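You operate a simulated robot arm through the tools that you are given. There is no shell and no other tool. Be economical: measure what you need, move in short steps, check, and stop when the job is done.

You are at the controls of a simulated robot arm. One attempt, no reset.

JOB
Take the large orange cap from the top of the yellow packing bench and leave it on top of the small green block. Then put the green printed block on the top of the teal-backed bench away on the raised shelf of the teal stand. Then put the cream filter element that says "52" from the top deck of the blue trolley on the green mat on the teal-backed bench. Then put the blue funnel on the top of the teal-backed bench. Then put one of the clear beakers from the top of the shipping bench on top of the small blue block. Then take the green rag and put it on the top of the shipping bench. Then shut the middle drawer of the hose bench. Then turn the dial on the crimp press to 29. Keep to this order. Set down upright: cream filter element, clear beaker.

The check looks at the end state, three seconds after you hand in, the way a careful person would. Anything else that was tipped, shoved, dropped, spilled or broken makes it a failure. A push-on lid holds only when it is set on centred and level and pressed home; a screw cap is set on level and turned clockwise until tight.

ROBOT AND FRAMES
A 6-joint arm with a two-finger gripper on a trunk, on a base that drives. Base frame: it is fixed to the floor where the robot stands at the start and does not move with it; the origin is under the middle of the robot, x ahead of it, y to its left, z up; the surface under the hand at the start is at about z = 0.8. Units: m, rad, N and s.
Its first joint turns from -2.897 to 2.897 rad. Places, roughly: blue funnel (9x9x9 cm) [3.3, -1.9, 0.8]; clear beaker [3.25, -1.75, 0.75]; cream filter element [0.75, -1.5, 0.75]; dial on the crimp press [5.6, -4.2, 0.9]; green mat on the teal-backed bench [1.1, -0.6, 0.8]; green printed block [1, -0.75, 0.75]; green rag (7x10x4 cm) [3.7, -3.4, 0.8]; large orange cap (4x4x4 cm) [0.5, -0.1, 0.8]; middle drawer of the hose bench [5.6, -3.5, 0.7]; raised shelf of the teal stand (46x17 cm) [5.94, -2.52, 0.88]; small blue block (6x6x5 cm) [3.3, -2.3, 0.7]; small green block (6x6x5 cm) [0.7, -0.1, 0.8]; top of the shipping bench [3.5, -2.2, 0.7]; top of the teal-backed bench [1.1, -0.4, 0.8]. Payload 3.43 kg.
Tool frame: the origin (TCP) lies between the finger pads and is the grasp point; the fingertips stand 0.02 m ahead of it; z points along the fingers, y is the line along which they close. Largest opening 0.19 m; the body of the gripper starts 0.248 m behind the TCP.
Orientation is told as [roll, pitch, yaw] about the base's x, y, z axes, in that order, counted from this pose: with the fingers straight down and closing along the base's y, the tool's x points along the base's -x, its y along +y and its z along -z.

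CONTROLS
- The arm moves only by the tool apply_moves. Its argument "plan" is a list of rows, each an object (a shift or turn left out is 0, a gripper value left out holds the last) with "xyz": the shift along the tool's x, y, z in units of 30 mm (1.0 is 30 mm), a list of three; "rotation": the turn, a rotation vector about the tool's x, y, z in units of 6 degrees (1.0 is 6 degrees), a list of three; "hand": the finger opening in m, from 0 to 0.19. In form: [{"xyz": [x, y, z], "rotation": [ax, ay, az], "hand": hand}, ...]. A call has 1 to 10 rows; each row shifts and turns the commanded pose from where the row before left it, along the tool's axes as they then stand. A call with a number of a shift or a turn outside -1 to 1 is refused whole. Each row takes 0.2 s and may step no farther than 0.05 m and 0.15 rad from the row before; otherwise, or with a gripper value out of range, the whole call is refused. Where a pose cannot be reached the arm comes as near as it can. A force on the tool above 40 N (or 10 N above the force at the start of the call, whichever is more), or a blocked arm, ends the call early, and 0.2 s more pass. The fingers move at their own pace (about 0.045 m/s each) and stop on an object; they squeeze with about 36 N. The grip force told is the motor's: it shows also when the fingers shut on nothing. Time passes only in rows, and 0.2 s behind the last, so rows that do not move let the fingers close. The reply holds the time, the measured pose of the TCP, the force on the tool along the base axes, the opening and the grip force, in the units named above and with some noise, with the torque about the TCP (base axes, N m) and any sound that the robot's microphone picked up.
- Cameras (640 x 400 px; columns grow to the right, rows downward): "scene" is now at [0.02, 0.139, 1.3694]; the picture's right is [-0.72, -0.69, -0.00], its down [-0.36, 0.38, -0.85] and it looks along [0.59, -0.61, -0.52] (base axes); focal length 260 px, centre (320, 200). "wrist" rides on the gripper at [0.07, -0.008, -0.288] in the tool frame; the picture's right is [0.12, 0.99, 0.00], its down [-0.96, 0.12, -0.25] and it looks along [-0.25, 0.03, 0.97] (tool axes); focal length 261 px, centre (320, 200). There is no depth. A picture from a camera that has moved, and an enlarged one, comes with that camera's place and axes in the base frame and with its lens. The place of the scene camera against the robot may be out by one fixed shift of up to 0.025 m in any direction.
- snapshot(camera): a new picture of that camera. It takes no simulated time.
- move_column(by): slides the trunk up (or, below 0, down) by that many m; the arm and the scene camera ride with it, the base frame stays. It gives what a move gives, with no picture.
- drive_base(legs): drives the robot by 1 to 6 legs, each [ahead, turn to the left] in m and rad, along the robot's own axes; the way and the turn of a leg run together, so that a leg with both is an arc; at most 1.5 m and 3.142 rad a leg. The arm and the cameras ride along, it lands a little off, and it stops where it bumps. It gives what a move gives.
- aim_head(pan, tilt): turns the head with the scene camera to pan (to the left, within 2.705 rad either way) and tilt (down, from -0.506 to 1.204), counted from straight ahead of the robot. It gives what a move gives.
- enlarge(camera, box): a new picture of the part [left, top, right, bottom] of that camera's present view, enlarged. It takes no simulated time.
- sign_off(): hands the job in; it is judged then, once.

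Work in short steps. Places have to be worked out from the pictures, the camera data and where the tool is seen: move nearer, look again, correct. Check each grasp and each placing, and mend what went wrong. You have 207 turns and 200 pictures in all, those below and enlarged ones among them. Open the gripper and draw the arm clear of the work before you hand the job in, unless the task says otherwise; then end with one line.

The tools are called after ">>>" as name(argument=value, ...) on one line, values as JSON. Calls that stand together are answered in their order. apply_moves: Moves the arm, as the interface text tells. Its arguments: {"type":"object","properties":{"plan":{"type":"array","items":{"type":"object","properties":{"xyz":{"type":"array","items":{"type":"number"}},"rotation":{"type":"array","items":{"type":"number"}},"hand":{"type":"number"}}}}},"required":["plan"]} The other tools are called the same way: move_column (by) slides the trunk up or down; drive_base (legs) drives the base; aim_head (pan, tilt) turns the head that bears the scene camera; snapshot (camera) takes a picture; enlarge (camera, box) takes an enlarged picture of a part of a camera's view; sign_off () hands the job in.

At the start:

```text
time: 0.0
tcp_pos: [0.4371, -0.57, 1.1173]
tcp_rot: [0.0, 0.001, 0.0]
ft_force: [-0.2, 1.0, 0.0]
moment: [-0.02, -0.04, -0.02]
opening: 0.19
finger_force: 0.1
trunk travel left (down, up): [-0.175, 0.065]
robot x, y, heading: [-0.001, -0.0002, -0.001]
head pan, tilt: [-0.806, 0.55]
```

scene: 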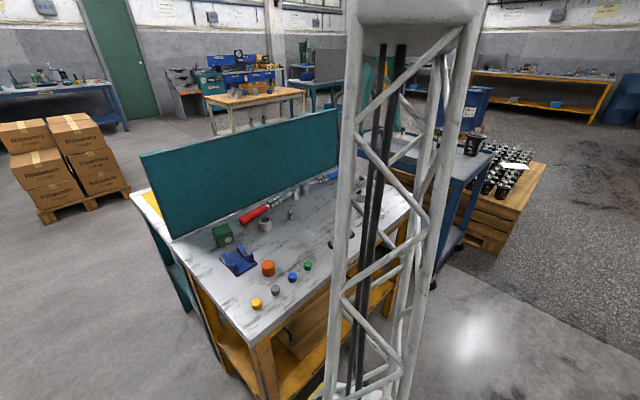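
wrist: 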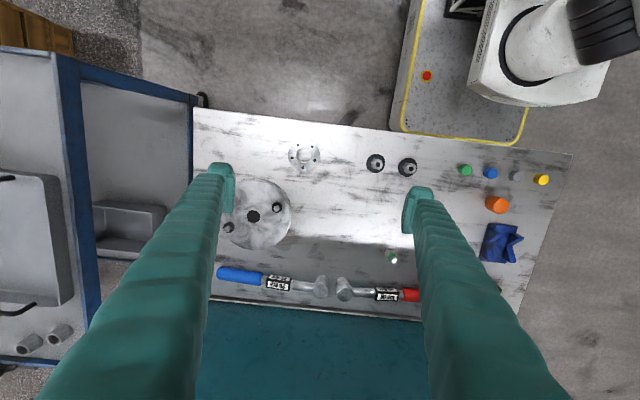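

The orange cap shows at about [0.48,-0.16], the green block is behind the right finger. I look closer with the scene camera before moving.

>>> enlarge(camera="scene", box=[180, 170, 360, 320])

>>> enlarge(camera="wrist", box=[430, 140, 590, 320])

```text
2.67 times, centred on (270, 245) of scene
camera zoom: at [0.02, 0.139, 1.3694], right [-0.72, -0.69, 0.0], down [-0.36, 0.38, -0.85], along [0.59, -0.61, -0.52], focal length 692 px, centre (453, 80)
```

zoom: 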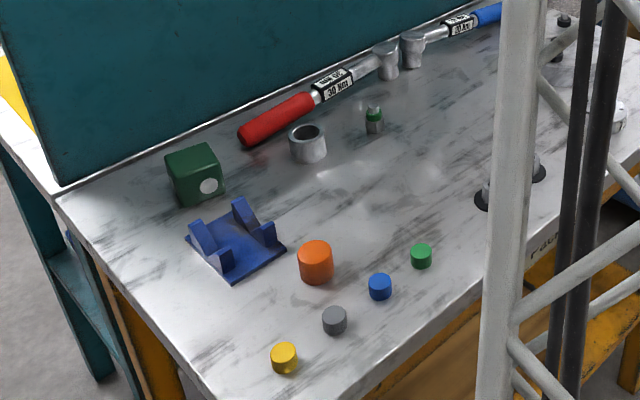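

```text
2.22 times, centred on (510, 230) of wrist
camera zoom: at [0.3682, -0.5797, 1.4056], right [-0.12, 0.99, 0.0], down [0.96, 0.12, 0.25], along [0.25, 0.03, -0.97], focal length 579 px, centre (-102, 133)
```

zoom: 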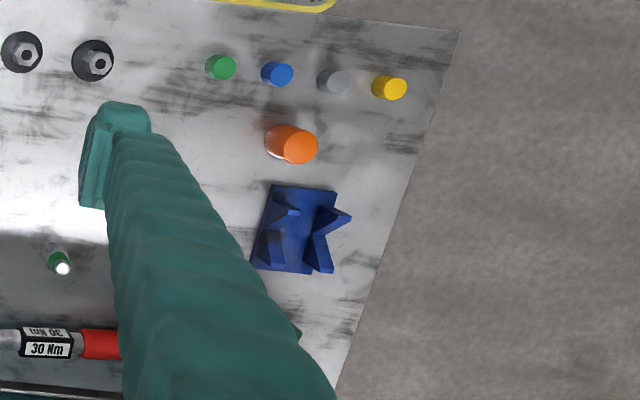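

The cap stands clear near [0.48,-0.16]. I travel above it at this height, with the hand partly closed.

>>> apply_moves(plan=[{"xyz": [0, 1, 0], "hand": 0.1}, {"xyz": [0, 1, 0]}, {"xyz": [0, 1, 0]}, {"xyz": [0, 1, 0]}, {"xyz": [0, 1, 0]}, {"xyz": [0, 1, 0]}, {"xyz": [0, 1, 0]}, {"xyz": [0, 1, 0]}, {"xyz": [0, 1, 0]}, {"xyz": [0, 1, 0]}])

>>> apply_moves(plan=[{"xyz": [-0.3, 1, 0]}, {"xyz": [-0.5, 1, 0]}, {"xyz": [-0.5, 0.5, 0]}, {"xyz": [0, 0.5, 0.5]}, {"xyz": [0, 0, 1]}, {"xyz": [0, 0, 1]}])

>>> snapshot(camera="wrist")

>>> snapshot(camera="scene")

```text
time: 2.2
tcp_pos: [0.4374, -0.2724, 1.1164]
tcp_rot: [0.0, 0.002, 0.0]
ft_force: [0.2, -0.3, -0.7]
moment: [0.09, 0.04, 0.0]
opening: 0.1
finger_force: 0.1
trunk travel left (down, up): [-0.175, 0.065]
robot x, y, heading: [-0.0038, -0.002, -0.001]
head pan, tilt: [-0.806, 0.55]
```

```text
time: 3.6
tcp_pos: [0.4786, -0.1812, 1.0423]
tcp_rot: [0.0, -0.001, 0.0]
ft_force: [-0.3, -0.8, 0.1]
moment: [-0.02, -0.02, 0.01]
opening: 0.0999
finger_force: 0.1
trunk travel left (down, up): [-0.175, 0.065]
robot x, y, heading: [0.0014, -0.0008, -0.003]
head pan, tilt: [-0.806, 0.55]
```

```text
195 pictures are left
camera wrist: at [0.4075, -0.1894, 1.3301], right [-0.12, 0.99, 0.0], down [0.96, 0.12, 0.25], along [0.25, 0.03, -0.97], focal length 261 px, centre (320, 200)
```

wrist: 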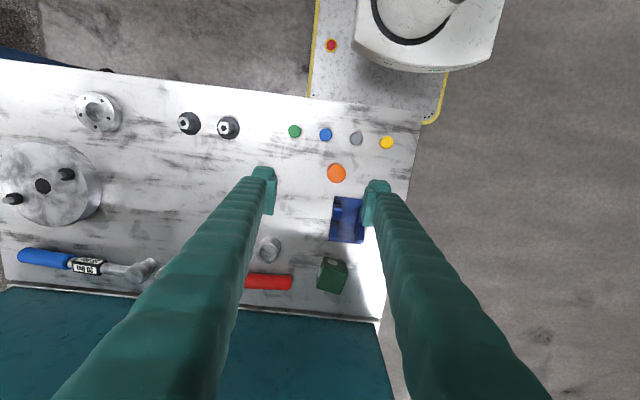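

```text
194 pictures are left
camera scene: at [0.0185, 0.1353, 1.4127], right [-0.75, -0.66, 0.0], down [-0.05, 0.06, -1.0], along [0.66, -0.75, -0.08], focal length 260 px, centre (320, 200)
```

scene: 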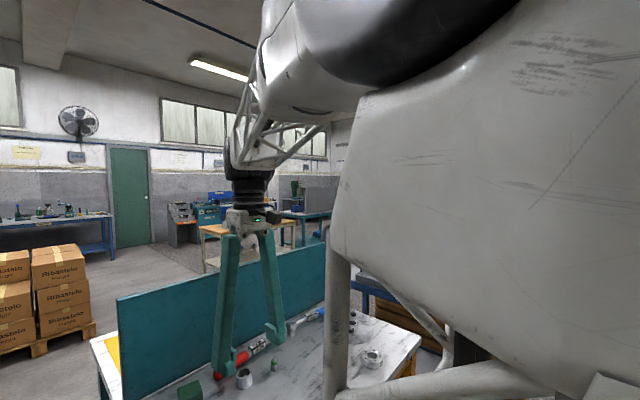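

The cap is at about [0.480,-0.150], top z≈0.83. I zoom on the block and cap for accuracy.

>>> enlarge(camera="wrist", box=[270, 150, 380, 310])

>>> aim_head(pan=-0.45, tilt=0.8)

>>> snapshot(camera="scene")

```text
2.50 times, centred on (325, 230) of wrist
camera zoom: at [0.4075, -0.1894, 1.3301], right [-0.12, 0.99, 0.0], down [0.96, 0.12, 0.25], along [0.25, 0.03, -0.97], focal length 652 px, centre (308, 125)
```

zoom: 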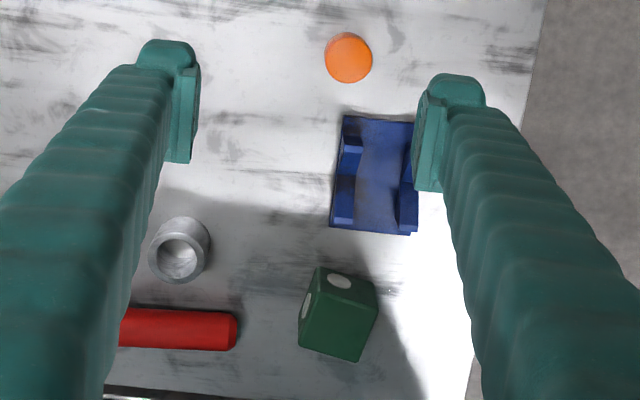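

```text
time: 4.4
tcp_pos: [0.4783, -0.1807, 1.0403]
tcp_rot: [0.002, 0.004, 0.001]
ft_force: [0.2, -0.5, 0.9]
moment: [-0.02, 0.0, -0.02]
opening: 0.0998
finger_force: 0.1
trunk travel left (down, up): [-0.175, 0.065]
robot x, y, heading: [-0.0002, -0.0018, 0.002]
head pan, tilt: [-0.45, 0.799]
```

```text
192 pictures are left
camera scene: at [0.0242, 0.1409, 1.4135], right [-0.69, -0.72, 0.0], down [-0.05, 0.05, -1.0], along [0.72, -0.69, -0.07], focal length 260 px, centre (320, 200)
```

scene: 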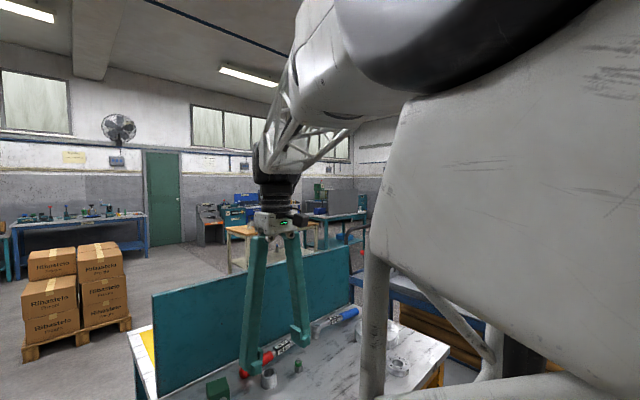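

The head did not end where told; I command it again and see whether it lags.

>>> aim_head(pan=-0.2, tilt=0.8)

>>> snapshot(camera="scene")

```text
time: 5.2
tcp_pos: [0.4778, -0.1816, 1.042]
tcp_rot: [0.0, 0.004, -0.001]
ft_force: [-0.1, 0.1, 0.0]
moment: [0.02, 0.03, 0.01]
opening: 0.1001
finger_force: 0.0
trunk travel left (down, up): [-0.175, 0.065]
robot x, y, heading: [0.0026, -0.001, 0.001]
head pan, tilt: [-0.201, 0.799]
```

```text
191 pictures are left
camera scene: at [0.0243, 0.1411, 1.414], right [-0.69, -0.73, 0.0], down [-0.05, 0.05, -1.0], along [0.72, -0.69, -0.07], focal length 260 px, centre (320, 200)
```

scene: 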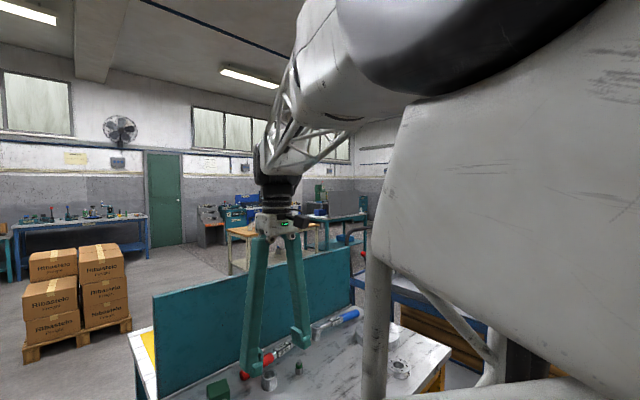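

The arm's elbow blocks the head; the wrist camera will do. I zoom tighter on the block.

>>> enlarge(camera="wrist", box=[305, 245, 361, 305])

```text
6.67 times, centred on (333, 275) of wrist
camera zoom: at [0.4089, -0.1902, 1.3294], right [-0.12, 0.99, 0.0], down [0.96, 0.12, 0.25], along [0.24, 0.03, -0.97], focal length 1738 px, centre (233, -300)
```

zoom: 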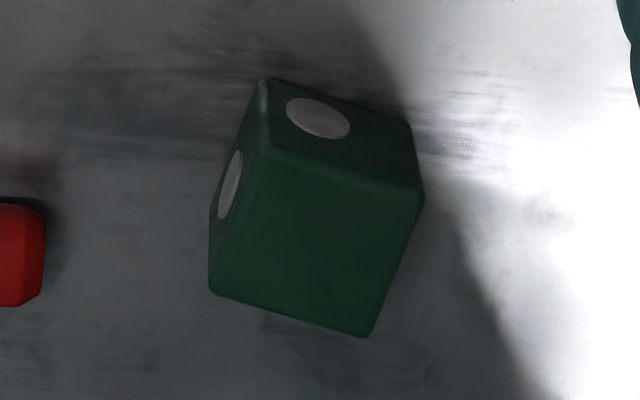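

Block top centre is about [0.70,-0.128]. I line up over the cap and go down part way.

>>> apply_moves(plan=[{"xyz": [0, 1, 0.5], "hand": 0.08}, {"xyz": [0, 0, 1]}, {"xyz": [0, 0, 1]}, {"xyz": [0, 0, 1]}, {"xyz": [0, 0, 1]}, {"xyz": [0, 0, 1]}, {"xyz": [0, 0, 0]}])

>>> snapshot(camera="wrist")

```text
time: 6.8
tcp_pos: [0.4756, -0.1524, 0.877]
tcp_rot: [0.001, 0.0, 0.0]
ft_force: [0.2, 0.3, -0.4]
moment: [0.04, -0.01, 0.01]
opening: 0.08
finger_force: 0.1
trunk travel left (down, up): [-0.175, 0.065]
robot x, y, heading: [-0.0003, 0.0014, -0.0]
head pan, tilt: [-0.201, 0.799]
```

```text
189 pictures are left
camera wrist: at [0.4064, -0.1597, 1.1651], right [-0.12, 0.99, 0.0], down [0.96, 0.12, 0.25], along [0.25, 0.03, -0.97], focal length 261 px, centre (320, 200)
```

wrist: 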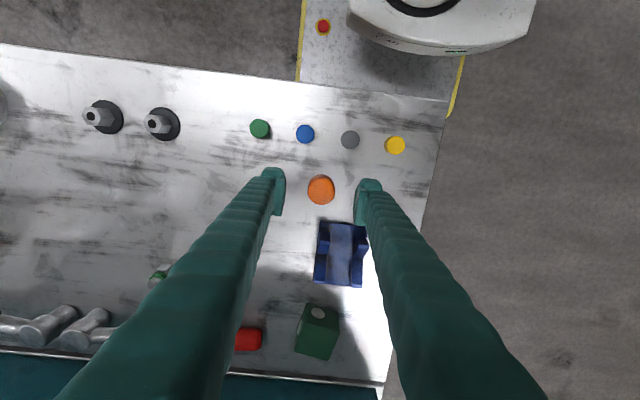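

Aligned. Down to z≈0.83 and close.

>>> apply_moves(plan=[{"xyz": [0, 0, 0.8]}, {"xyz": [0, 0, 0.8]}, {"hand": 0.0}, {}, {}, {}, {}])

>>> snapshot(camera="wrist")

```text
time: 8.4
tcp_pos: [0.4769, -0.1519, 0.8302]
tcp_rot: [-0.001, 0.0, 0.0]
ft_force: [0.2, -0.9, -1.1]
moment: [-0.04, 0.03, 0.04]
opening: 0.0356
finger_force: 36.2
trunk travel left (down, up): [-0.175, 0.065]
robot x, y, heading: [0.0016, 0.0014, 0.002]
head pan, tilt: [-0.201, 0.799]
```

```text
188 pictures are left
camera wrist: at [0.4065, -0.1595, 1.1178], right [-0.12, 0.99, 0.0], down [0.96, 0.12, 0.25], along [0.25, 0.03, -0.97], focal length 261 px, centre (320, 200)
```

wrist: 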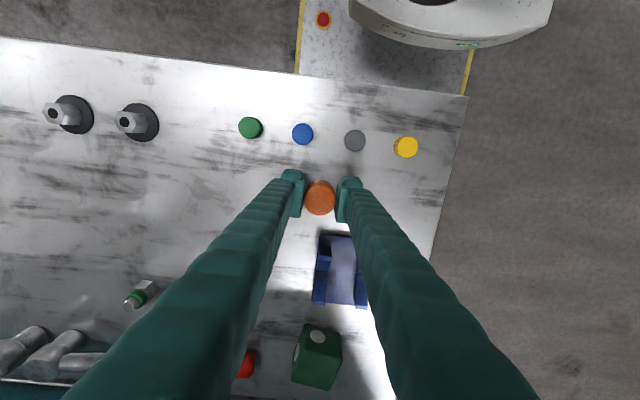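

Held (0.0356 m). I lift and carry it over the green block.

>>> apply_moves(plan=[{"xyz": [0, 0, -1]}, {"xyz": [0, 0, -1]}, {"xyz": [0, 0, -1]}, {"xyz": [0, 0, -1]}, {"xyz": [-1, 0, 0]}, {"xyz": [-1, 0, 0]}, {"xyz": [-1, 0, 0]}, {"xyz": [-1, 0.4, 0]}, {"xyz": [-1, 0.3, 0]}, {}])

>>> snapshot(camera="wrist")

>>> snapshot(camera="scene")

```text
time: 10.6
tcp_pos: [0.6272, -0.1312, 0.949]
tcp_rot: [-0.001, -0.001, 0.0]
ft_force: [-0.8, -0.8, 0.0]
moment: [0.02, 0.03, 0.01]
opening: 0.0352
finger_force: 35.5
trunk travel left (down, up): [-0.175, 0.065]
robot x, y, heading: [0.0031, -0.0019, 0.0]
head pan, tilt: [-0.201, 0.799]
```

```text
187 pictures are left
camera wrist: at [0.5578, -0.1391, 1.2372], right [-0.12, 0.99, 0.0], down [0.96, 0.12, 0.25], along [0.25, 0.03, -0.97], focal length 261 px, centre (320, 200)
```

wrist: 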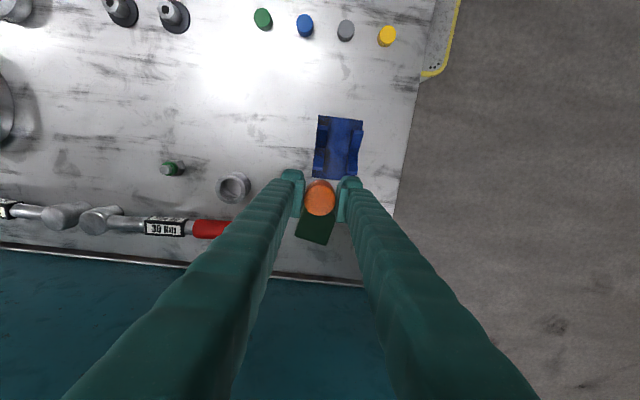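

```text
186 pictures are left
camera scene: at [0.0369, 0.1879, 1.348], right [-0.2, -0.98, 0.0], down [-0.7, 0.14, -0.7], along [0.68, -0.14, -0.72], focal length 260 px, centre (320, 200)
```

scene: 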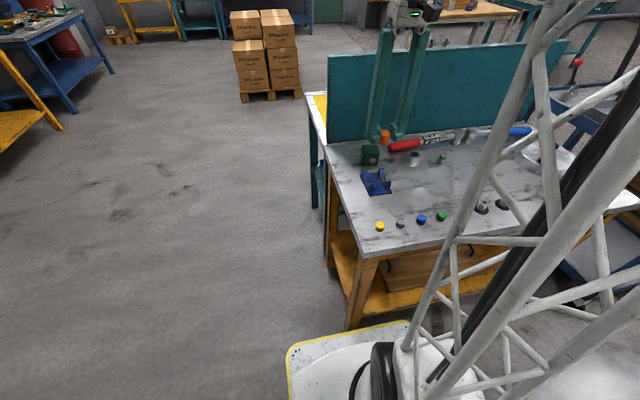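

Head is free now. I go on 0.07 m in x and look again.

>>> apply_moves(plan=[{"xyz": [-1, 0.1, 0]}, {"xyz": [-1, 0, 0]}, {"xyz": [-0.4, 0, 0]}, {}])

>>> snapshot(camera="wrist")

>>> enlarge(camera="scene", box=[320, 80, 460, 210])

```text
time: 11.6
tcp_pos: [0.6973, -0.1263, 0.9488]
tcp_rot: [-0.002, 0.002, -0.001]
ft_force: [0.4, -0.7, -0.8]
moment: [-0.01, 0.0, 0.01]
opening: 0.0354
finger_force: 36.1
trunk travel left (down, up): [-0.175, 0.065]
robot x, y, heading: [0.0012, -0.0029, -0.002]
head pan, tilt: [-0.201, 0.799]
```

```text
185 pictures are left
camera wrist: at [0.6283, -0.1351, 1.2374], right [-0.12, 0.99, 0.0], down [0.96, 0.12, 0.25], along [0.25, 0.03, -0.97], focal length 261 px, centre (320, 200)
```

wrist: 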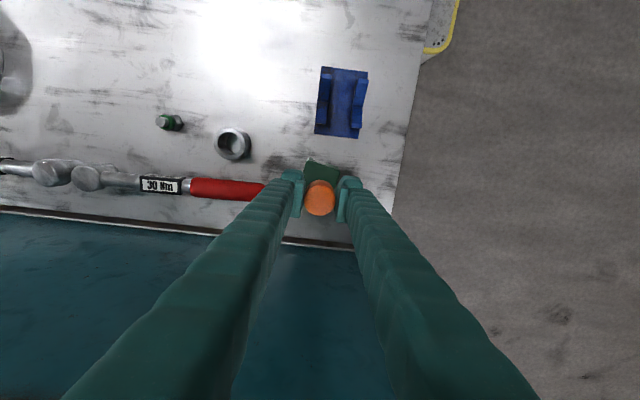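

```text
3.08 times, centred on (390, 145) of scene
camera zoom: at [0.0369, 0.1879, 1.348], right [-0.2, -0.98, 0.0], down [-0.7, 0.14, -0.7], along [0.68, -0.14, -0.72], focal length 799 px, centre (105, 369)
```

zoom: 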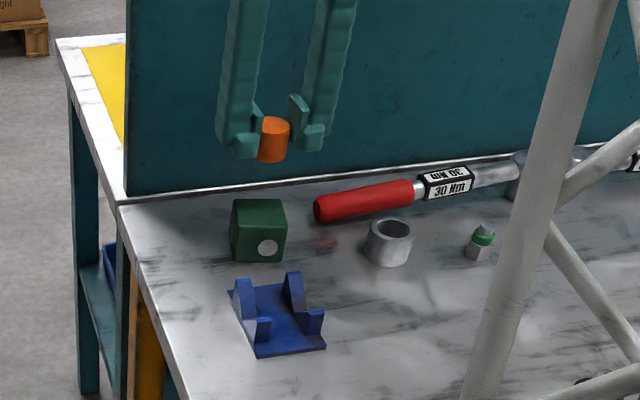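

Scene and wrist agree: the block centre is at [0.70,-0.126], under the cap. Lower toward z≈0.882.

>>> apply_moves(plan=[{"xyz": [0, 0, 1]}, {"xyz": [0, 0, 0.9]}, {"xyz": [0, 0, 0.2]}, {"xyz": [0, 0, 0.1]}, {}])

>>> enlarge(camera="scene", box=[340, 100, 430, 180])

```text
time: 12.8
tcp_pos: [0.6993, -0.1264, 0.8845]
tcp_rot: [0.001, -0.001, -0.001]
ft_force: [0.3, -0.2, -1.0]
moment: [-0.01, -0.02, 0.01]
opening: 0.0355
finger_force: 35.7
trunk travel left (down, up): [-0.175, 0.065]
robot x, y, heading: [-0.0018, 0.0006, -0.0]
head pan, tilt: [-0.201, 0.799]
```

```text
5.00 times, centred on (385, 140) of scene
camera zoom: at [0.0369, 0.1879, 1.348], right [-0.2, -0.98, 0.0], down [-0.7, 0.14, -0.7], along [0.68, -0.14, -0.72], focal length 1298 px, centre (-5, 500)
```

zoom: 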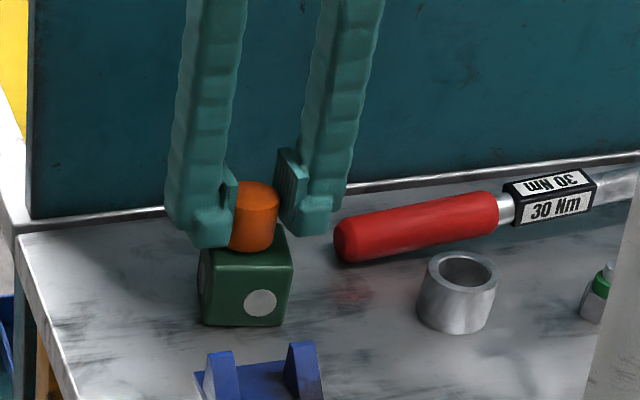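

Almost touching; small steps down until contact.

>>> apply_moves(plan=[{"xyz": [0, 0, 0.1]}, {}])

>>> apply_moves(plan=[{"xyz": [0, 0, 0.1]}, {}])

>>> apply_moves(plan=[{"xyz": [0, 0, 0.05]}, {}])

```text
time: 13.4
tcp_pos: [0.6999, -0.1275, 0.8804]
tcp_rot: [0.0, -0.001, -0.001]
ft_force: [0.5, 0.6, 0.7]
moment: [-0.01, 0.05, -0.02]
opening: 0.0356
finger_force: 35.7
trunk travel left (down, up): [-0.175, 0.065]
robot x, y, heading: [-0.0004, -0.0003, 0.001]
head pan, tilt: [-0.201, 0.799]
```

```text
time: 14.0
tcp_pos: [0.6994, -0.1275, 0.88]
tcp_rot: [0.0, -0.002, 0.002]
ft_force: [-0.8, -0.5, 21.5]
moment: [0.03, 0.07, 0.02]
opening: 0.0355
finger_force: 35.8
trunk travel left (down, up): [-0.175, 0.065]
robot x, y, heading: [0.0003, 0.0004, -0.002]
head pan, tilt: [-0.201, 0.799]
```

```text
time: 14.6
tcp_pos: [0.6995, -0.1266, 0.8767]
tcp_rot: [0.001, 0.0, 0.0]
ft_force: [2.1, -1.9, 30.8]
moment: [-0.04, -0.16, 0.02]
opening: 0.0355
finger_force: 36.0
trunk travel left (down, up): [-0.175, 0.065]
robot x, y, heading: [-0.0011, -0.0041, 0.003]
head pan, tilt: [-0.201, 0.799]
```

Contact. I open slightly, then rise and look.

>>> apply_moves(plan=[{"xyz": [0, 0, -0.1]}, {"hand": 0.07}, {}, {}, {"xyz": [0, 0, -0.6]}, {"xyz": [0, 0, -1]}, {"xyz": [0, 0, -1]}, {"xyz": [0, 0, -1]}, {"xyz": [1, 0, -1]}, {"xyz": [1, 0, -1]}])

>>> enlarge(camera="scene", box=[320, 80, 460, 210])

>>> snapshot(camera="wrist")

```text
time: 16.8
tcp_pos: [0.6399, -0.1272, 1.0461]
tcp_rot: [-0.001, 0.001, 0.0]
ft_force: [0.4, -0.6, -1.3]
moment: [0.01, 0.2, -0.02]
opening: 0.0699
finger_force: 0.1
trunk travel left (down, up): [-0.175, 0.065]
robot x, y, heading: [0.0007, -0.0026, 0.001]
head pan, tilt: [-0.201, 0.799]
```

```text
3.08 times, centred on (390, 145) of scene
camera zoom: at [0.0376, 0.1879, 1.348], right [-0.2, -0.98, 0.0], down [-0.7, 0.14, -0.7], along [0.68, -0.14, -0.72], focal length 799 px, centre (105, 369)
```

zoom: 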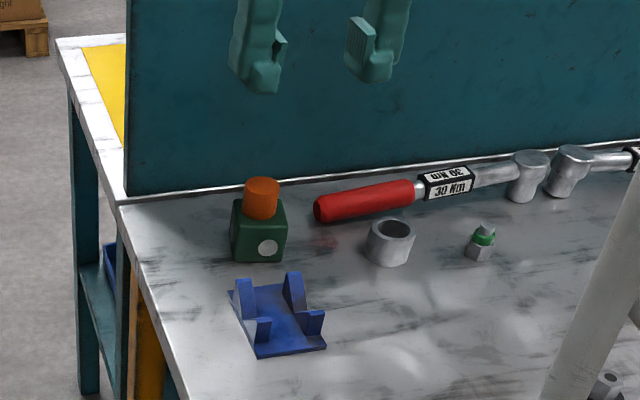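

```text
181 pictures are left
camera wrist: at [0.5696, -0.1353, 1.3346], right [-0.12, 0.99, 0.0], down [0.96, 0.12, 0.25], along [0.24, 0.03, -0.97], focal length 261 px, centre (320, 200)
```

wrist: 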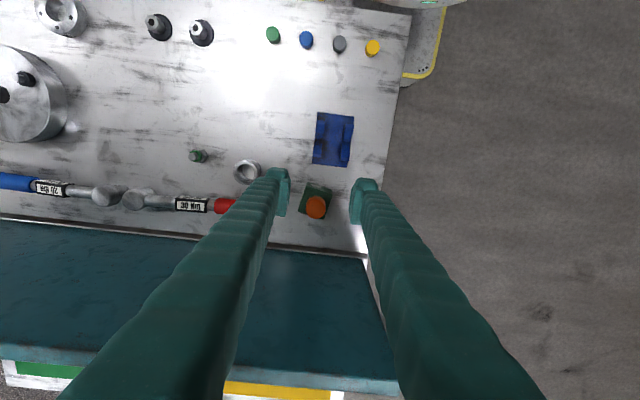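

The cap stands on the block. Next I retract and raise the arm for driving, then look around with the head.

>>> apply_moves(plan=[{"xyz": [1, 0, -0.6]}, {"xyz": [1, 0, -0.6]}, {"xyz": [1, 0, -0.6]}, {"xyz": [1, 0.4, -0.6]}, {"xyz": [1, 0.6, -0.6]}, {"xyz": [1, 0.8, -0.6]}, {"xyz": [1, 0.8, -0.6]}, {"xyz": [1, 0.8, 0]}, {"xyz": [0.6, 0.6, 0]}])

>>> aim_head(pan=0.7, tilt=0.6)

>>> snapshot(camera="scene")

>>> aim_head(pan=-0.1, tilt=0.4)

>>> snapshot(camera="scene")

```text
time: 18.8
tcp_pos: [0.3806, -0.0071, 1.1734]
tcp_rot: [0.001, 0.001, 0.001]
ft_force: [1.8, 0.0, 0.1]
moment: [0.01, 0.1, 0.01]
opening: 0.0699
finger_force: 0.1
trunk travel left (down, up): [-0.175, 0.065]
robot x, y, heading: [-0.0034, -0.0034, 0.008]
head pan, tilt: [-0.201, 0.799]
```

```text
time: 20.0
tcp_pos: [0.3822, -0.0079, 1.1729]
tcp_rot: [0.002, 0.0, 0.0]
ft_force: [0.4, 0.3, 0.2]
moment: [0.02, 0.0, -0.01]
opening: 0.07
finger_force: 0.1
trunk travel left (down, up): [-0.175, 0.065]
robot x, y, heading: [-0.0001, -0.0012, 0.001]
head pan, tilt: [0.7, 0.6]
```

```text
180 pictures are left
camera scene: at [0.0254, 0.2609, 1.3649], right [0.64, -0.77, 0.0], down [-0.43, -0.36, -0.82], along [0.63, 0.53, -0.57], focal length 260 px, centre (320, 200)
```

scene: 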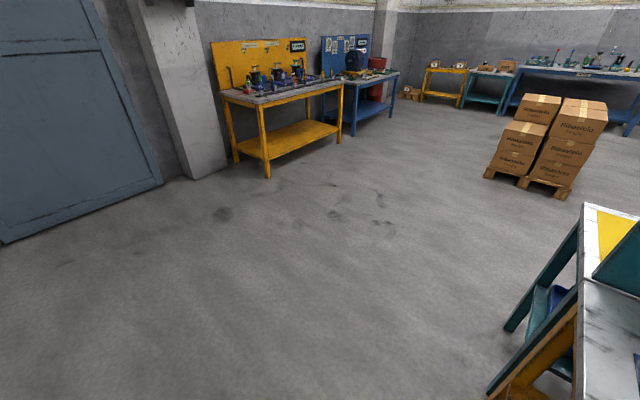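

```text
time: 21.1
tcp_pos: [0.3814, -0.0071, 1.1726]
tcp_rot: [-0.001, 0.001, 0.0]
ft_force: [0.3, 0.1, 0.0]
moment: [-0.03, -0.01, 0.0]
opening: 0.0698
finger_force: 0.1
trunk travel left (down, up): [-0.175, 0.065]
robot x, y, heading: [0.0025, -0.0017, 0.002]
head pan, tilt: [-0.099, 0.4]
```

```text
179 pictures are left
camera scene: at [0.05, 0.1949, 1.3831], right [-0.1, -1.0, 0.0], down [-0.39, 0.04, -0.92], along [0.92, -0.09, -0.39], focal length 260 px, centre (320, 200)
```

scene: 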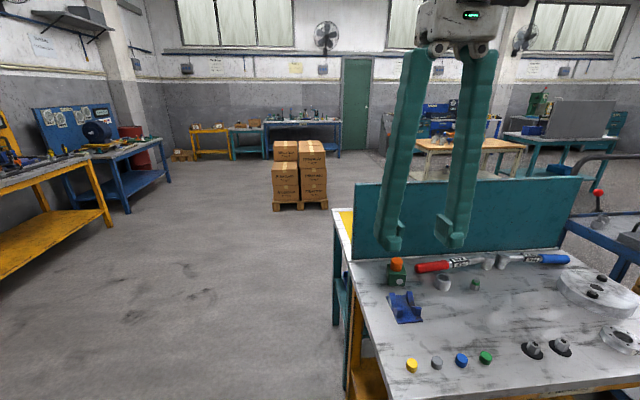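

The floor to the left is clear; bench 2's near corner is at about [1.27,0.01]. I drive around the left end of the benches.

>>> drive_base(legs=[[-0.3, 0], [0, 0.9], [1.0, 0], [0, -0.9], [1.4, 0]])

>>> aim_head(pan=-1.2, tilt=0.5)

>>> snapshot(camera="scene")

```text
time: 39.4
tcp_pos: [2.1161, 0.75, 1.1733]
tcp_rot: [0.0, 0.001, -0.01]
ft_force: [-0.4, 0.3, 0.7]
moment: [0.0, -0.01, 0.0]
opening: 0.0699
finger_force: 0.0
trunk travel left (down, up): [-0.175, 0.065]
robot x, y, heading: [1.7384, 0.7597, -0.008]
head pan, tilt: [-0.099, 0.4]
```

```text
time: 40.8
tcp_pos: [2.1159, 0.7505, 1.1727]
tcp_rot: [-0.001, -0.002, -0.01]
ft_force: [0.6, 0.0, 0.6]
moment: [0.02, -0.03, -0.01]
opening: 0.0699
finger_force: 0.0
trunk travel left (down, up): [-0.175, 0.065]
robot x, y, heading: [1.7352, 0.7622, -0.013]
head pan, tilt: [-1.201, 0.499]
```

```text
178 pictures are left
camera scene: at [1.7605, 0.901, 1.3777], right [-0.7, -0.71, 0.0], down [-0.32, 0.31, -0.9], along [0.64, -0.63, -0.44], focal length 260 px, centre (320, 200)
```

scene: 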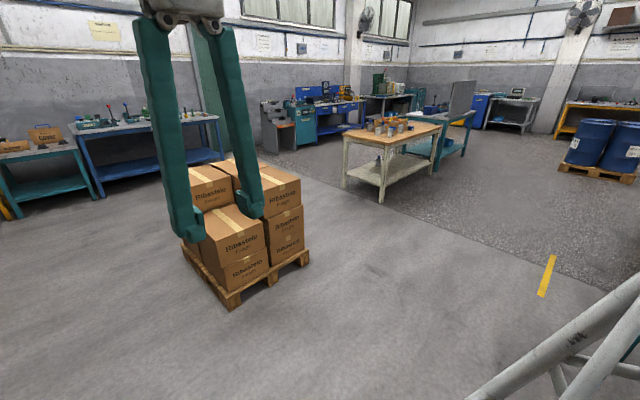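

Way clear. I drive along in front of the teal-backed bench and turn to face it.

>>> drive_base(legs=[[0, -1.52], [1.3, 0], [0, -1.6]])

>>> aim_head(pan=0.2, tilt=0.8)

>>> snapshot(camera="scene")

>>> snapshot(camera="wrist")

```text
time: 55.2
tcp_pos: [1.3849, -0.5183, 1.1723]
tcp_rot: [0.002, 0.001, 3.137]
ft_force: [0.5, 0.6, -0.1]
moment: [0.0, -0.03, 0.01]
opening: 0.0697
finger_force: 0.1
trunk travel left (down, up): [-0.175, 0.065]
robot x, y, heading: [1.7662, -0.5265, 3.14]
head pan, tilt: [-1.201, 0.499]
```

```text
time: 56.8
tcp_pos: [1.3843, -0.5172, 1.1724]
tcp_rot: [0.0, 0.0, 3.139]
ft_force: [0.2, 0.1, -0.5]
moment: [-0.01, 0.03, -0.01]
opening: 0.07
finger_force: 0.1
trunk travel left (down, up): [-0.175, 0.065]
robot x, y, heading: [1.7671, -0.5213, 3.141]
head pan, tilt: [0.201, 0.799]
```

```text
177 pictures are left
camera scene: at [1.7637, -0.7348, 1.348], right [-0.2, 0.98, 0.0], down [0.7, 0.14, -0.7], along [-0.68, -0.14, -0.72], focal length 260 px, centre (320, 200)
```

scene: 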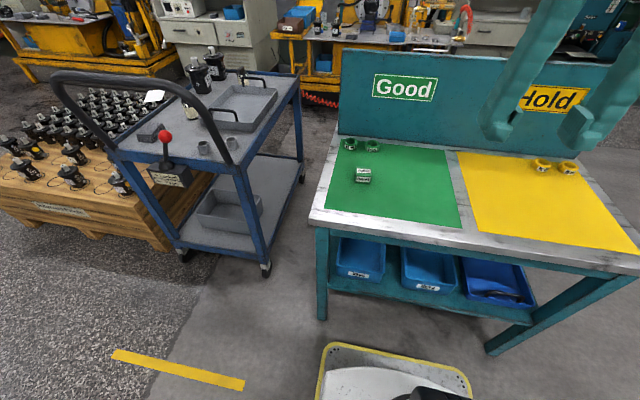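

```text
176 pictures are left
camera wrist: at [1.4555, -0.5088, 1.4608], right [0.12, -0.99, 0.0], down [-0.96, -0.11, 0.25], along [-0.25, -0.03, -0.97], focal length 261 px, centre (320, 200)
```

wrist: 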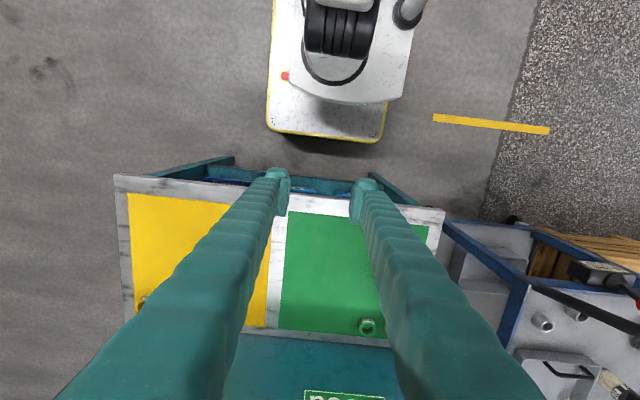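

>>> enlarge(camera="scene", box=[310, 120, 470, 240])

>>> enlarge(camera="scene", box=[130, 30, 310, 200])

```text
3.33 times, centred on (390, 180) of scene
camera zoom: at [1.7637, -0.7348, 1.348], right [-0.2, 0.98, 0.0], down [0.7, 0.14, -0.7], along [-0.68, -0.14, -0.72], focal length 865 px, centre (87, 267)
```

zoom: 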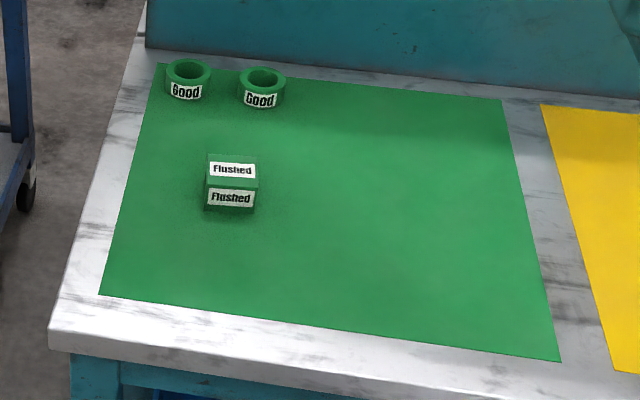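

```text
2.35 times, centred on (220, 115) of scene
camera zoom: at [1.7637, -0.7348, 1.348], right [-0.2, 0.98, 0.0], down [0.7, 0.14, -0.7], along [-0.68, -0.14, -0.72], focal length 611 px, centre (555, 400)
```

zoom: 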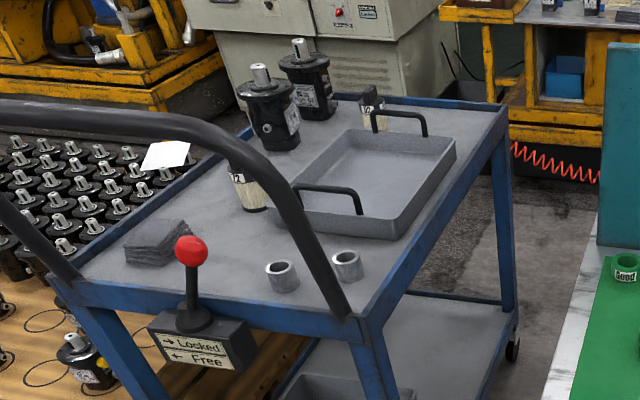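

The green "Flushed" block sits at about [1.14,-0.72] on the mat. I move the hand above it.

>>> apply_moves(plan=[{"xyz": [-1, 0.8, 0]}, {"xyz": [-1, 0.8, 0]}, {"xyz": [-1, 0.8, 0]}, {"xyz": [-1, 0.8, 0]}, {"xyz": [-1, 0.8, 0]}, {"xyz": [-1, 0.8, 0.5]}, {"xyz": [-1, 0.8, 0.5]}, {"xyz": [-1, 0.8, 1]}, {"xyz": [0, 0, 1]}, {}])

>>> snapshot(camera="wrist")

>>> snapshot(camera="scene")

```text
time: 59.0
tcp_pos: [1.1437, -0.7075, 1.0822]
tcp_rot: [0.001, -0.001, 3.137]
ft_force: [0.0, 0.1, 0.4]
moment: [-0.02, 0.01, 0.03]
opening: 0.07
finger_force: 0.0
trunk travel left (down, up): [-0.175, 0.065]
robot x, y, heading: [1.7644, -0.5296, 3.136]
head pan, tilt: [0.201, 0.799]
```

```text
173 pictures are left
camera wrist: at [1.2149, -0.6998, 1.3702], right [0.12, -0.99, 0.0], down [-0.96, -0.11, 0.25], along [-0.25, -0.03, -0.97], focal length 261 px, centre (320, 200)
```

wrist: 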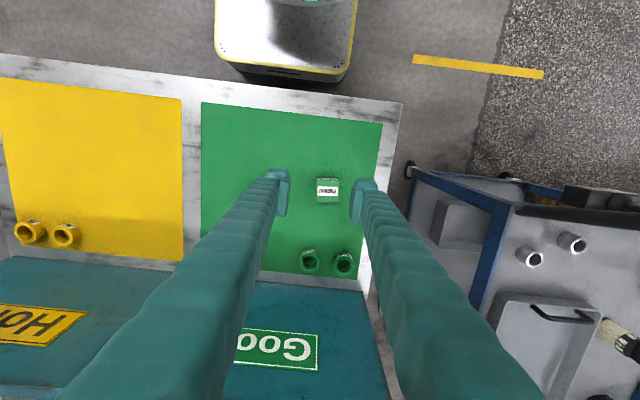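

```text
172 pictures are left
camera scene: at [1.7636, -0.735, 1.348], right [-0.2, 0.98, 0.0], down [0.7, 0.14, -0.7], along [-0.68, -0.14, -0.72], focal length 260 px, centre (320, 200)
```

scene: 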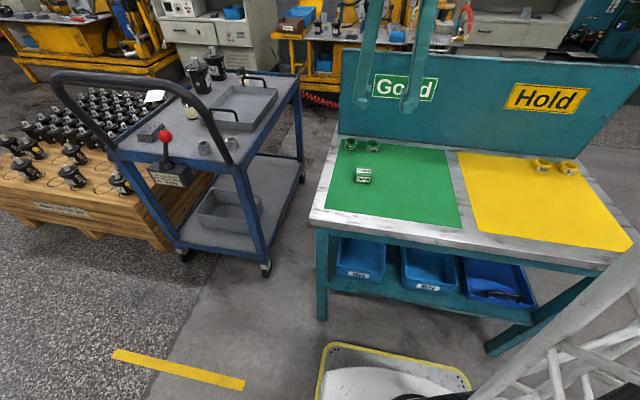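

Triangulation gives the block at about [1.095,-0.730], top z≈0.80. I move over it and descend for a closer look.

>>> apply_moves(plan=[{"xyz": [-0.8, 0.4, 1], "hand": 0.09}, {"xyz": [-0.8, 0.35, 1]}, {"xyz": [0, 0, 1]}, {"xyz": [0, 0, 1]}, {"xyz": [0, 0, 1]}, {}])

>>> enlarge(camera="wrist", box=[240, 130, 400, 250])

>>> enlarge(camera="scene", box=[310, 100, 430, 210])

```text
time: 60.4
tcp_pos: [1.0966, -0.7304, 0.9322]
tcp_rot: [0.001, 0.001, 3.137]
ft_force: [0.7, 0.4, -0.9]
moment: [-0.01, -0.02, 0.0]
opening: 0.0898
finger_force: 0.1
trunk travel left (down, up): [-0.175, 0.065]
robot x, y, heading: [1.7636, -0.5258, 3.139]
head pan, tilt: [0.201, 0.799]
```

```text
3.33 times, centred on (320, 190) of wrist
camera zoom: at [1.1668, -0.7224, 1.2196], right [0.12, -0.99, 0.0], down [-0.96, -0.11, 0.25], along [-0.25, -0.03, -0.97], focal length 869 px, centre (320, 233)
```

zoom: 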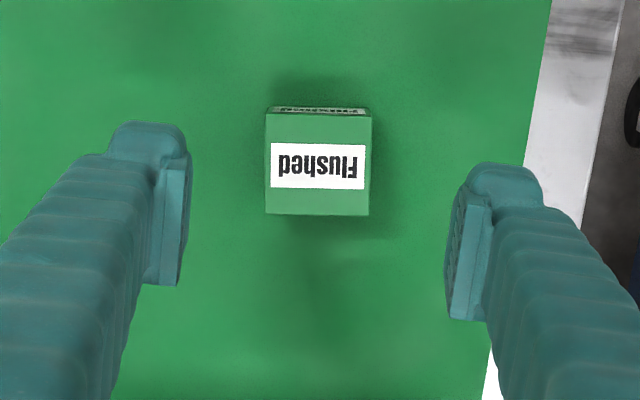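

```text
3.64 times, centred on (370, 155) of scene
camera zoom: at [1.7636, -0.735, 1.348], right [-0.2, 0.98, 0.0], down [0.7, 0.14, -0.7], along [-0.68, -0.14, -0.72], focal length 944 px, centre (138, 364)
```

zoom: 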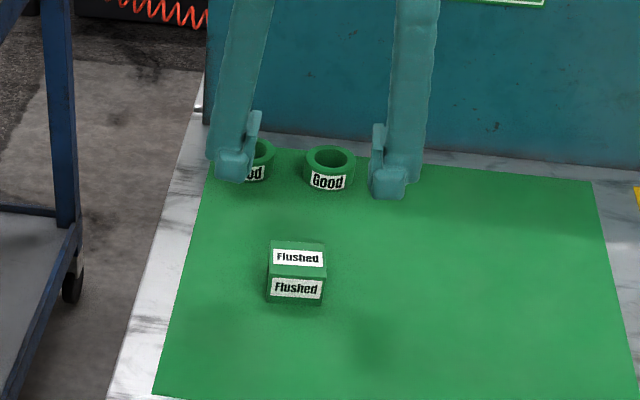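

Block is centred at [1.094,-0.731], rotated ~5° from the hand. I turn to match and descend to z≈0.805.

>>> apply_moves(plan=[{"xyz": [0, 0, 1], "rotation": [0, 0, -0.9]}, {"xyz": [0, 0, 1]}, {"xyz": [0, 0, 1]}, {"xyz": [0, 0, 0.8]}, {"xyz": [0, 0, 0.4]}, {}])

>>> snapshot(camera="wrist")

>>> enlarge(camera="scene", box=[310, 100, 430, 210])

```text
time: 61.5
tcp_pos: [1.0976, -0.7313, 0.8189]
tcp_rot: [0.001, -0.007, -3.049]
ft_force: [13.2, 4.2, 33.4]
moment: [0.66, -0.35, -0.16]
opening: 0.0902
finger_force: 0.0
trunk travel left (down, up): [-0.175, 0.065]
robot x, y, heading: [1.7641, -0.522, 3.136]
head pan, tilt: [0.201, 0.799]
stopped in row 5: the force on the tool passed its limit at 63 N (the readings are from after the stop); the commanded pose is now the measured one
```

```text
169 pictures are left
camera wrist: at [1.168, -0.7155, 1.1054], right [0.21, -0.98, 0.0], down [-0.95, -0.2, 0.25], along [-0.25, -0.05, -0.97], focal length 261 px, centre (320, 200)
```

wrist: 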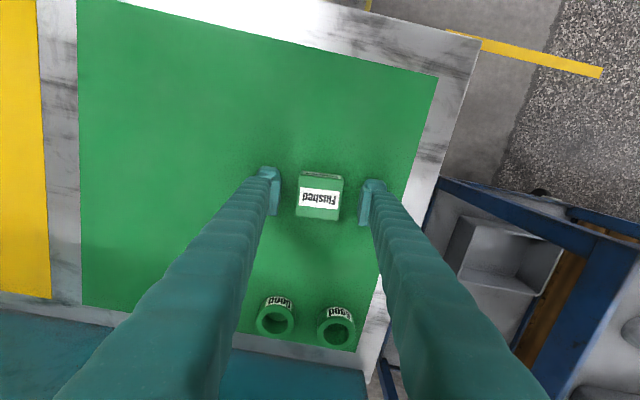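

```text
3.64 times, centred on (370, 155) of scene
camera zoom: at [1.7651, -0.7346, 1.3487], right [-0.2, 0.98, 0.0], down [0.7, 0.14, -0.7], along [-0.68, -0.14, -0.72], focal length 944 px, centre (138, 364)
```

zoom: 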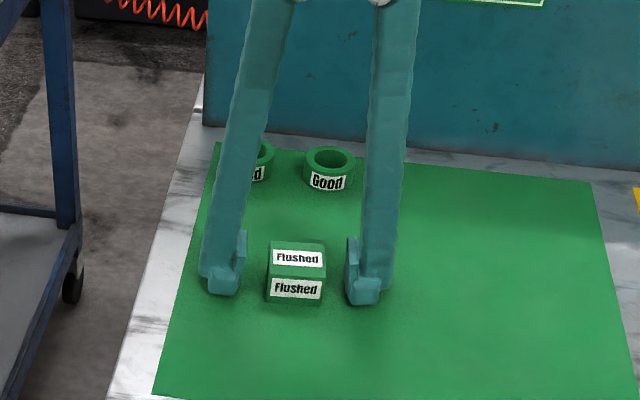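

The tips touched the mat (bench z≈0.80), so the block is 0.80–0.84. I rise 5 mm and close.

>>> apply_moves(plan=[{"xyz": [0, 0, -0.15]}, {"hand": 0.0}, {}, {}, {}, {}])

>>> apply_moves(plan=[{"xyz": [0, 0, -1]}, {"xyz": [0, 0, -1]}, {"xyz": [0, 0, -1]}, {}])

>>> snapshot(camera="wrist")

```text
time: 62.9
tcp_pos: [1.0954, -0.7318, 0.8195]
tcp_rot: [0.002, -0.005, -3.049]
ft_force: [-1.7, 0.9, 3.8]
moment: [0.14, -0.02, 0.06]
opening: 0.0462
finger_force: 35.9
trunk travel left (down, up): [-0.175, 0.065]
robot x, y, heading: [1.7661, -0.5218, 3.137]
head pan, tilt: [0.201, 0.799]
```

```text
time: 63.9
tcp_pos: [1.0955, -0.7301, 0.909]
tcp_rot: [-0.001, -0.005, -3.05]
ft_force: [0.4, -0.5, -1.3]
moment: [-0.03, 0.01, -0.02]
opening: 0.0462
finger_force: 36.4
trunk travel left (down, up): [-0.175, 0.065]
robot x, y, heading: [1.7683, -0.5272, 3.133]
head pan, tilt: [0.201, 0.799]
```

```text
167 pictures are left
camera wrist: at [1.1659, -0.7155, 1.1969], right [0.21, -0.98, 0.0], down [-0.95, -0.2, 0.25], along [-0.25, -0.05, -0.97], focal length 261 px, centre (320, 200)
```

wrist: 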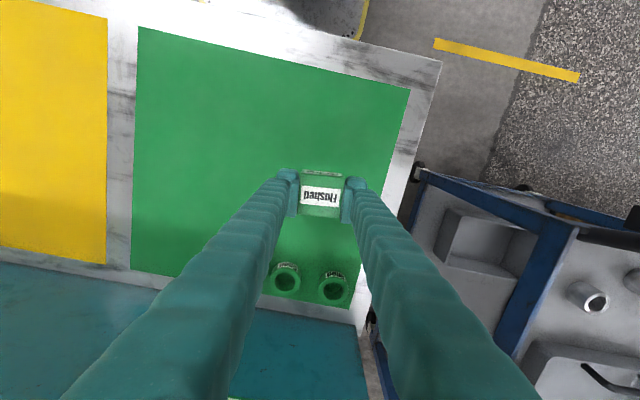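

Held firmly. I retract the arm to carry pose, back away from the bench, turn round and look.

>>> apply_moves(plan=[{"xyz": [0, 0, -1], "rotation": [0, 0, 0.9]}, {"xyz": [0, 0, -1]}, {"xyz": [1, -0.7, -1]}, {"xyz": [1, -0.7, -1]}, {"xyz": [1, -0.7, -1]}, {"xyz": [1, -0.7, -1]}, {"xyz": [1, -0.7, -1]}, {"xyz": [1, -0.7, -1]}, {"xyz": [1, -0.7, -1]}, {"xyz": [1, -0.7, 0]}])

>>> drive_base(legs=[[-0.3, 0], [0, 3.1]])

>>> aim_head(pan=-0.5, tilt=0.35)

>>> snapshot(camera="scene")

```text
time: 66.1
tcp_pos: [1.338, -0.5628, 1.1797]
tcp_rot: [0.002, -0.003, 3.137]
ft_force: [-0.3, -0.4, -0.9]
moment: [0.03, -0.17, -0.02]
opening: 0.0461
finger_force: 35.9
trunk travel left (down, up): [-0.175, 0.065]
robot x, y, heading: [1.7657, -0.5246, 3.137]
head pan, tilt: [0.201, 0.799]
```

```text
time: 75.8
tcp_pos: [2.4922, -0.5065, 1.1794]
tcp_rot: [0.001, -0.005, -0.047]
ft_force: [0.3, 0.3, -0.6]
moment: [0.0, 0.01, -0.01]
opening: 0.0461
finger_force: 36.0
trunk travel left (down, up): [-0.175, 0.065]
robot x, y, heading: [2.0616, -0.5247, -0.05]
head pan, tilt: [0.201, 0.799]
```

```text
time: 76.9
tcp_pos: [2.4931, -0.5066, 1.1774]
tcp_rot: [0.002, -0.006, -0.047]
ft_force: [0.2, -0.6, 0.3]
moment: [0.01, 0.03, 0.01]
opening: 0.0461
finger_force: 36.2
trunk travel left (down, up): [-0.175, 0.065]
robot x, y, heading: [2.0611, -0.5265, -0.046]
head pan, tilt: [-0.499, 0.351]
```

```text
166 pictures are left
camera scene: at [2.1106, -0.3677, 1.3876], right [-0.52, -0.85, 0.0], down [-0.29, 0.18, -0.94], along [0.8, -0.49, -0.34], focal length 260 px, centre (320, 200)
```

scene: 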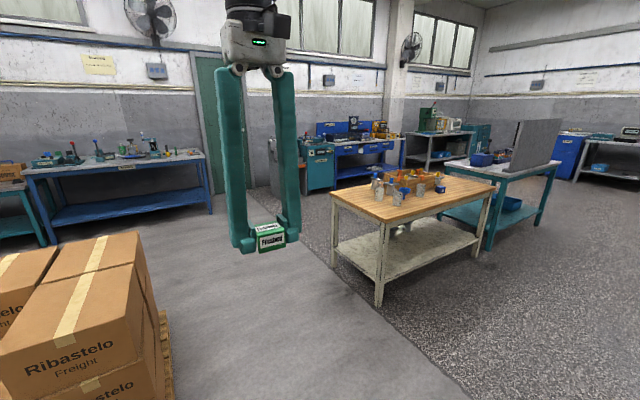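

The shipping bench spans x≈3.15–3.85, y<-1.5; the pallet y>-0.2. I drive through the gap toward [4.6,-0.95] and look at the stand.

>>> drive_base(legs=[[0, -0.12], [1.3, 0], [1.27, 0], [0, -0.9]])

>>> aim_head(pan=0.3, tilt=0.45)

>>> snapshot(camera="scene")

```text
time: 92.4
tcp_pos: [4.845, -1.3027, 1.1779]
tcp_rot: [0.002, -0.007, -1.063]
ft_force: [0.2, -0.3, -0.2]
moment: [0.0, -0.03, 0.03]
opening: 0.0459
finger_force: 35.9
trunk travel left (down, up): [-0.175, 0.065]
robot x, y, heading: [4.6034, -0.9509, -1.066]
head pan, tilt: [-0.499, 0.351]
```

```text
time: 93.5
tcp_pos: [4.8458, -1.3036, 1.1783]
tcp_rot: [0.001, -0.005, -1.062]
ft_force: [-0.5, 0.6, 0.7]
moment: [0.04, -0.02, 0.01]
opening: 0.0463
finger_force: 35.3
trunk travel left (down, up): [-0.175, 0.065]
robot x, y, heading: [4.6019, -0.9505, -1.064]
head pan, tilt: [0.3, 0.45]
```

```text
165 pictures are left
camera scene: at [4.8316, -0.8587, 1.3785], right [-0.69, -0.72, 0.0], down [-0.31, 0.3, -0.9], along [0.65, -0.62, -0.44], focal length 260 px, centre (320, 200)
```

scene: 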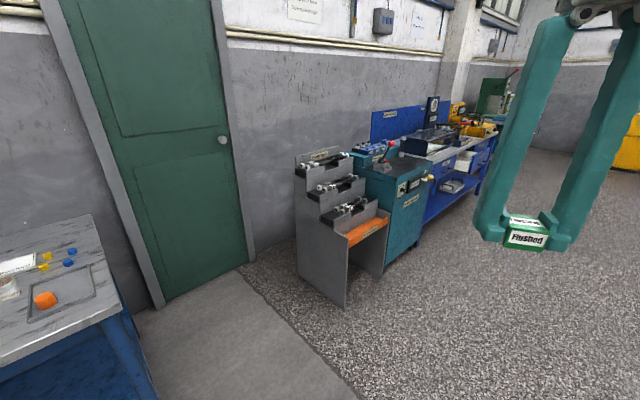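

>>> enlarge(camera="scene", box=[280, 90, 500, 300])

```text
1.90 times, centred on (390, 195) of scene
camera zoom: at [4.8316, -0.8587, 1.3785], right [-0.69, -0.72, 0.0], down [-0.31, 0.3, -0.9], along [0.65, -0.62, -0.44], focal length 494 px, centre (187, 210)
```

zoom: 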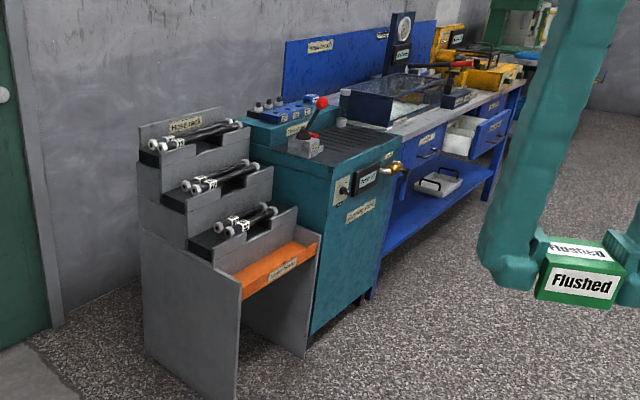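

The stand is the teal cabinet; its raised shelf is the strip at the back, carrying a blue manifold. I drive in front of it, facing +x.

>>> drive_base(legs=[[0, -0.205], [0.8, 0], [0.8, 0], [0, 1.27]])

>>> aim_head(pan=-0.25, tilt=0.6)

>>> snapshot(camera="scene")

>>> snapshot(camera="wrist")

```text
time: 105.8
tcp_pos: [5.505, -2.4288, 1.1778]
tcp_rot: [0.001, -0.004, 0.003]
ft_force: [0.1, 0.0, -1.0]
moment: [-0.01, -0.01, 0.02]
opening: 0.0463
finger_force: 35.9
trunk travel left (down, up): [-0.175, 0.065]
robot x, y, heading: [5.0784, -2.4718, -0.001]
head pan, tilt: [0.3, 0.45]
```

```text
time: 106.8
tcp_pos: [5.5052, -2.4281, 1.1786]
tcp_rot: [0.001, -0.005, 0.002]
ft_force: [-0.3, -0.6, 0.3]
moment: [0.01, 0.05, 0.03]
opening: 0.0462
finger_force: 36.0
trunk travel left (down, up): [-0.175, 0.065]
robot x, y, heading: [5.0785, -2.4695, 0.007]
head pan, tilt: [-0.25, 0.6]
```

```text
163 pictures are left
camera scene: at [5.1211, -2.286, 1.3649], right [-0.24, -0.97, 0.0], down [-0.55, 0.14, -0.83], along [0.8, -0.2, -0.56], focal length 260 px, centre (320, 200)
```

scene: 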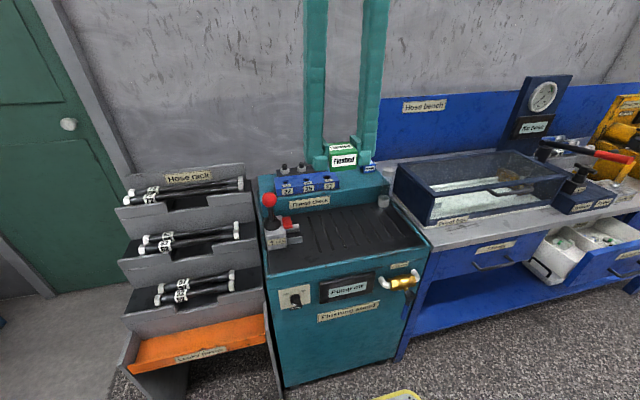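

```text
162 pictures are left
camera wrist: at [5.4336, -2.4367, 1.466], right [-0.12, 0.99, 0.0], down [0.96, 0.12, 0.25], along [0.25, 0.03, -0.97], focal length 261 px, centre (320, 200)
```

wrist: 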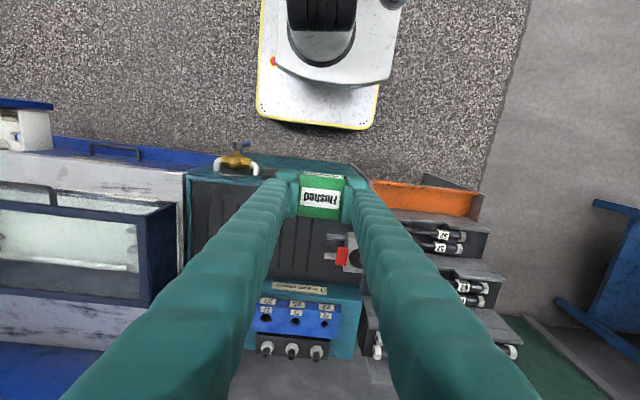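

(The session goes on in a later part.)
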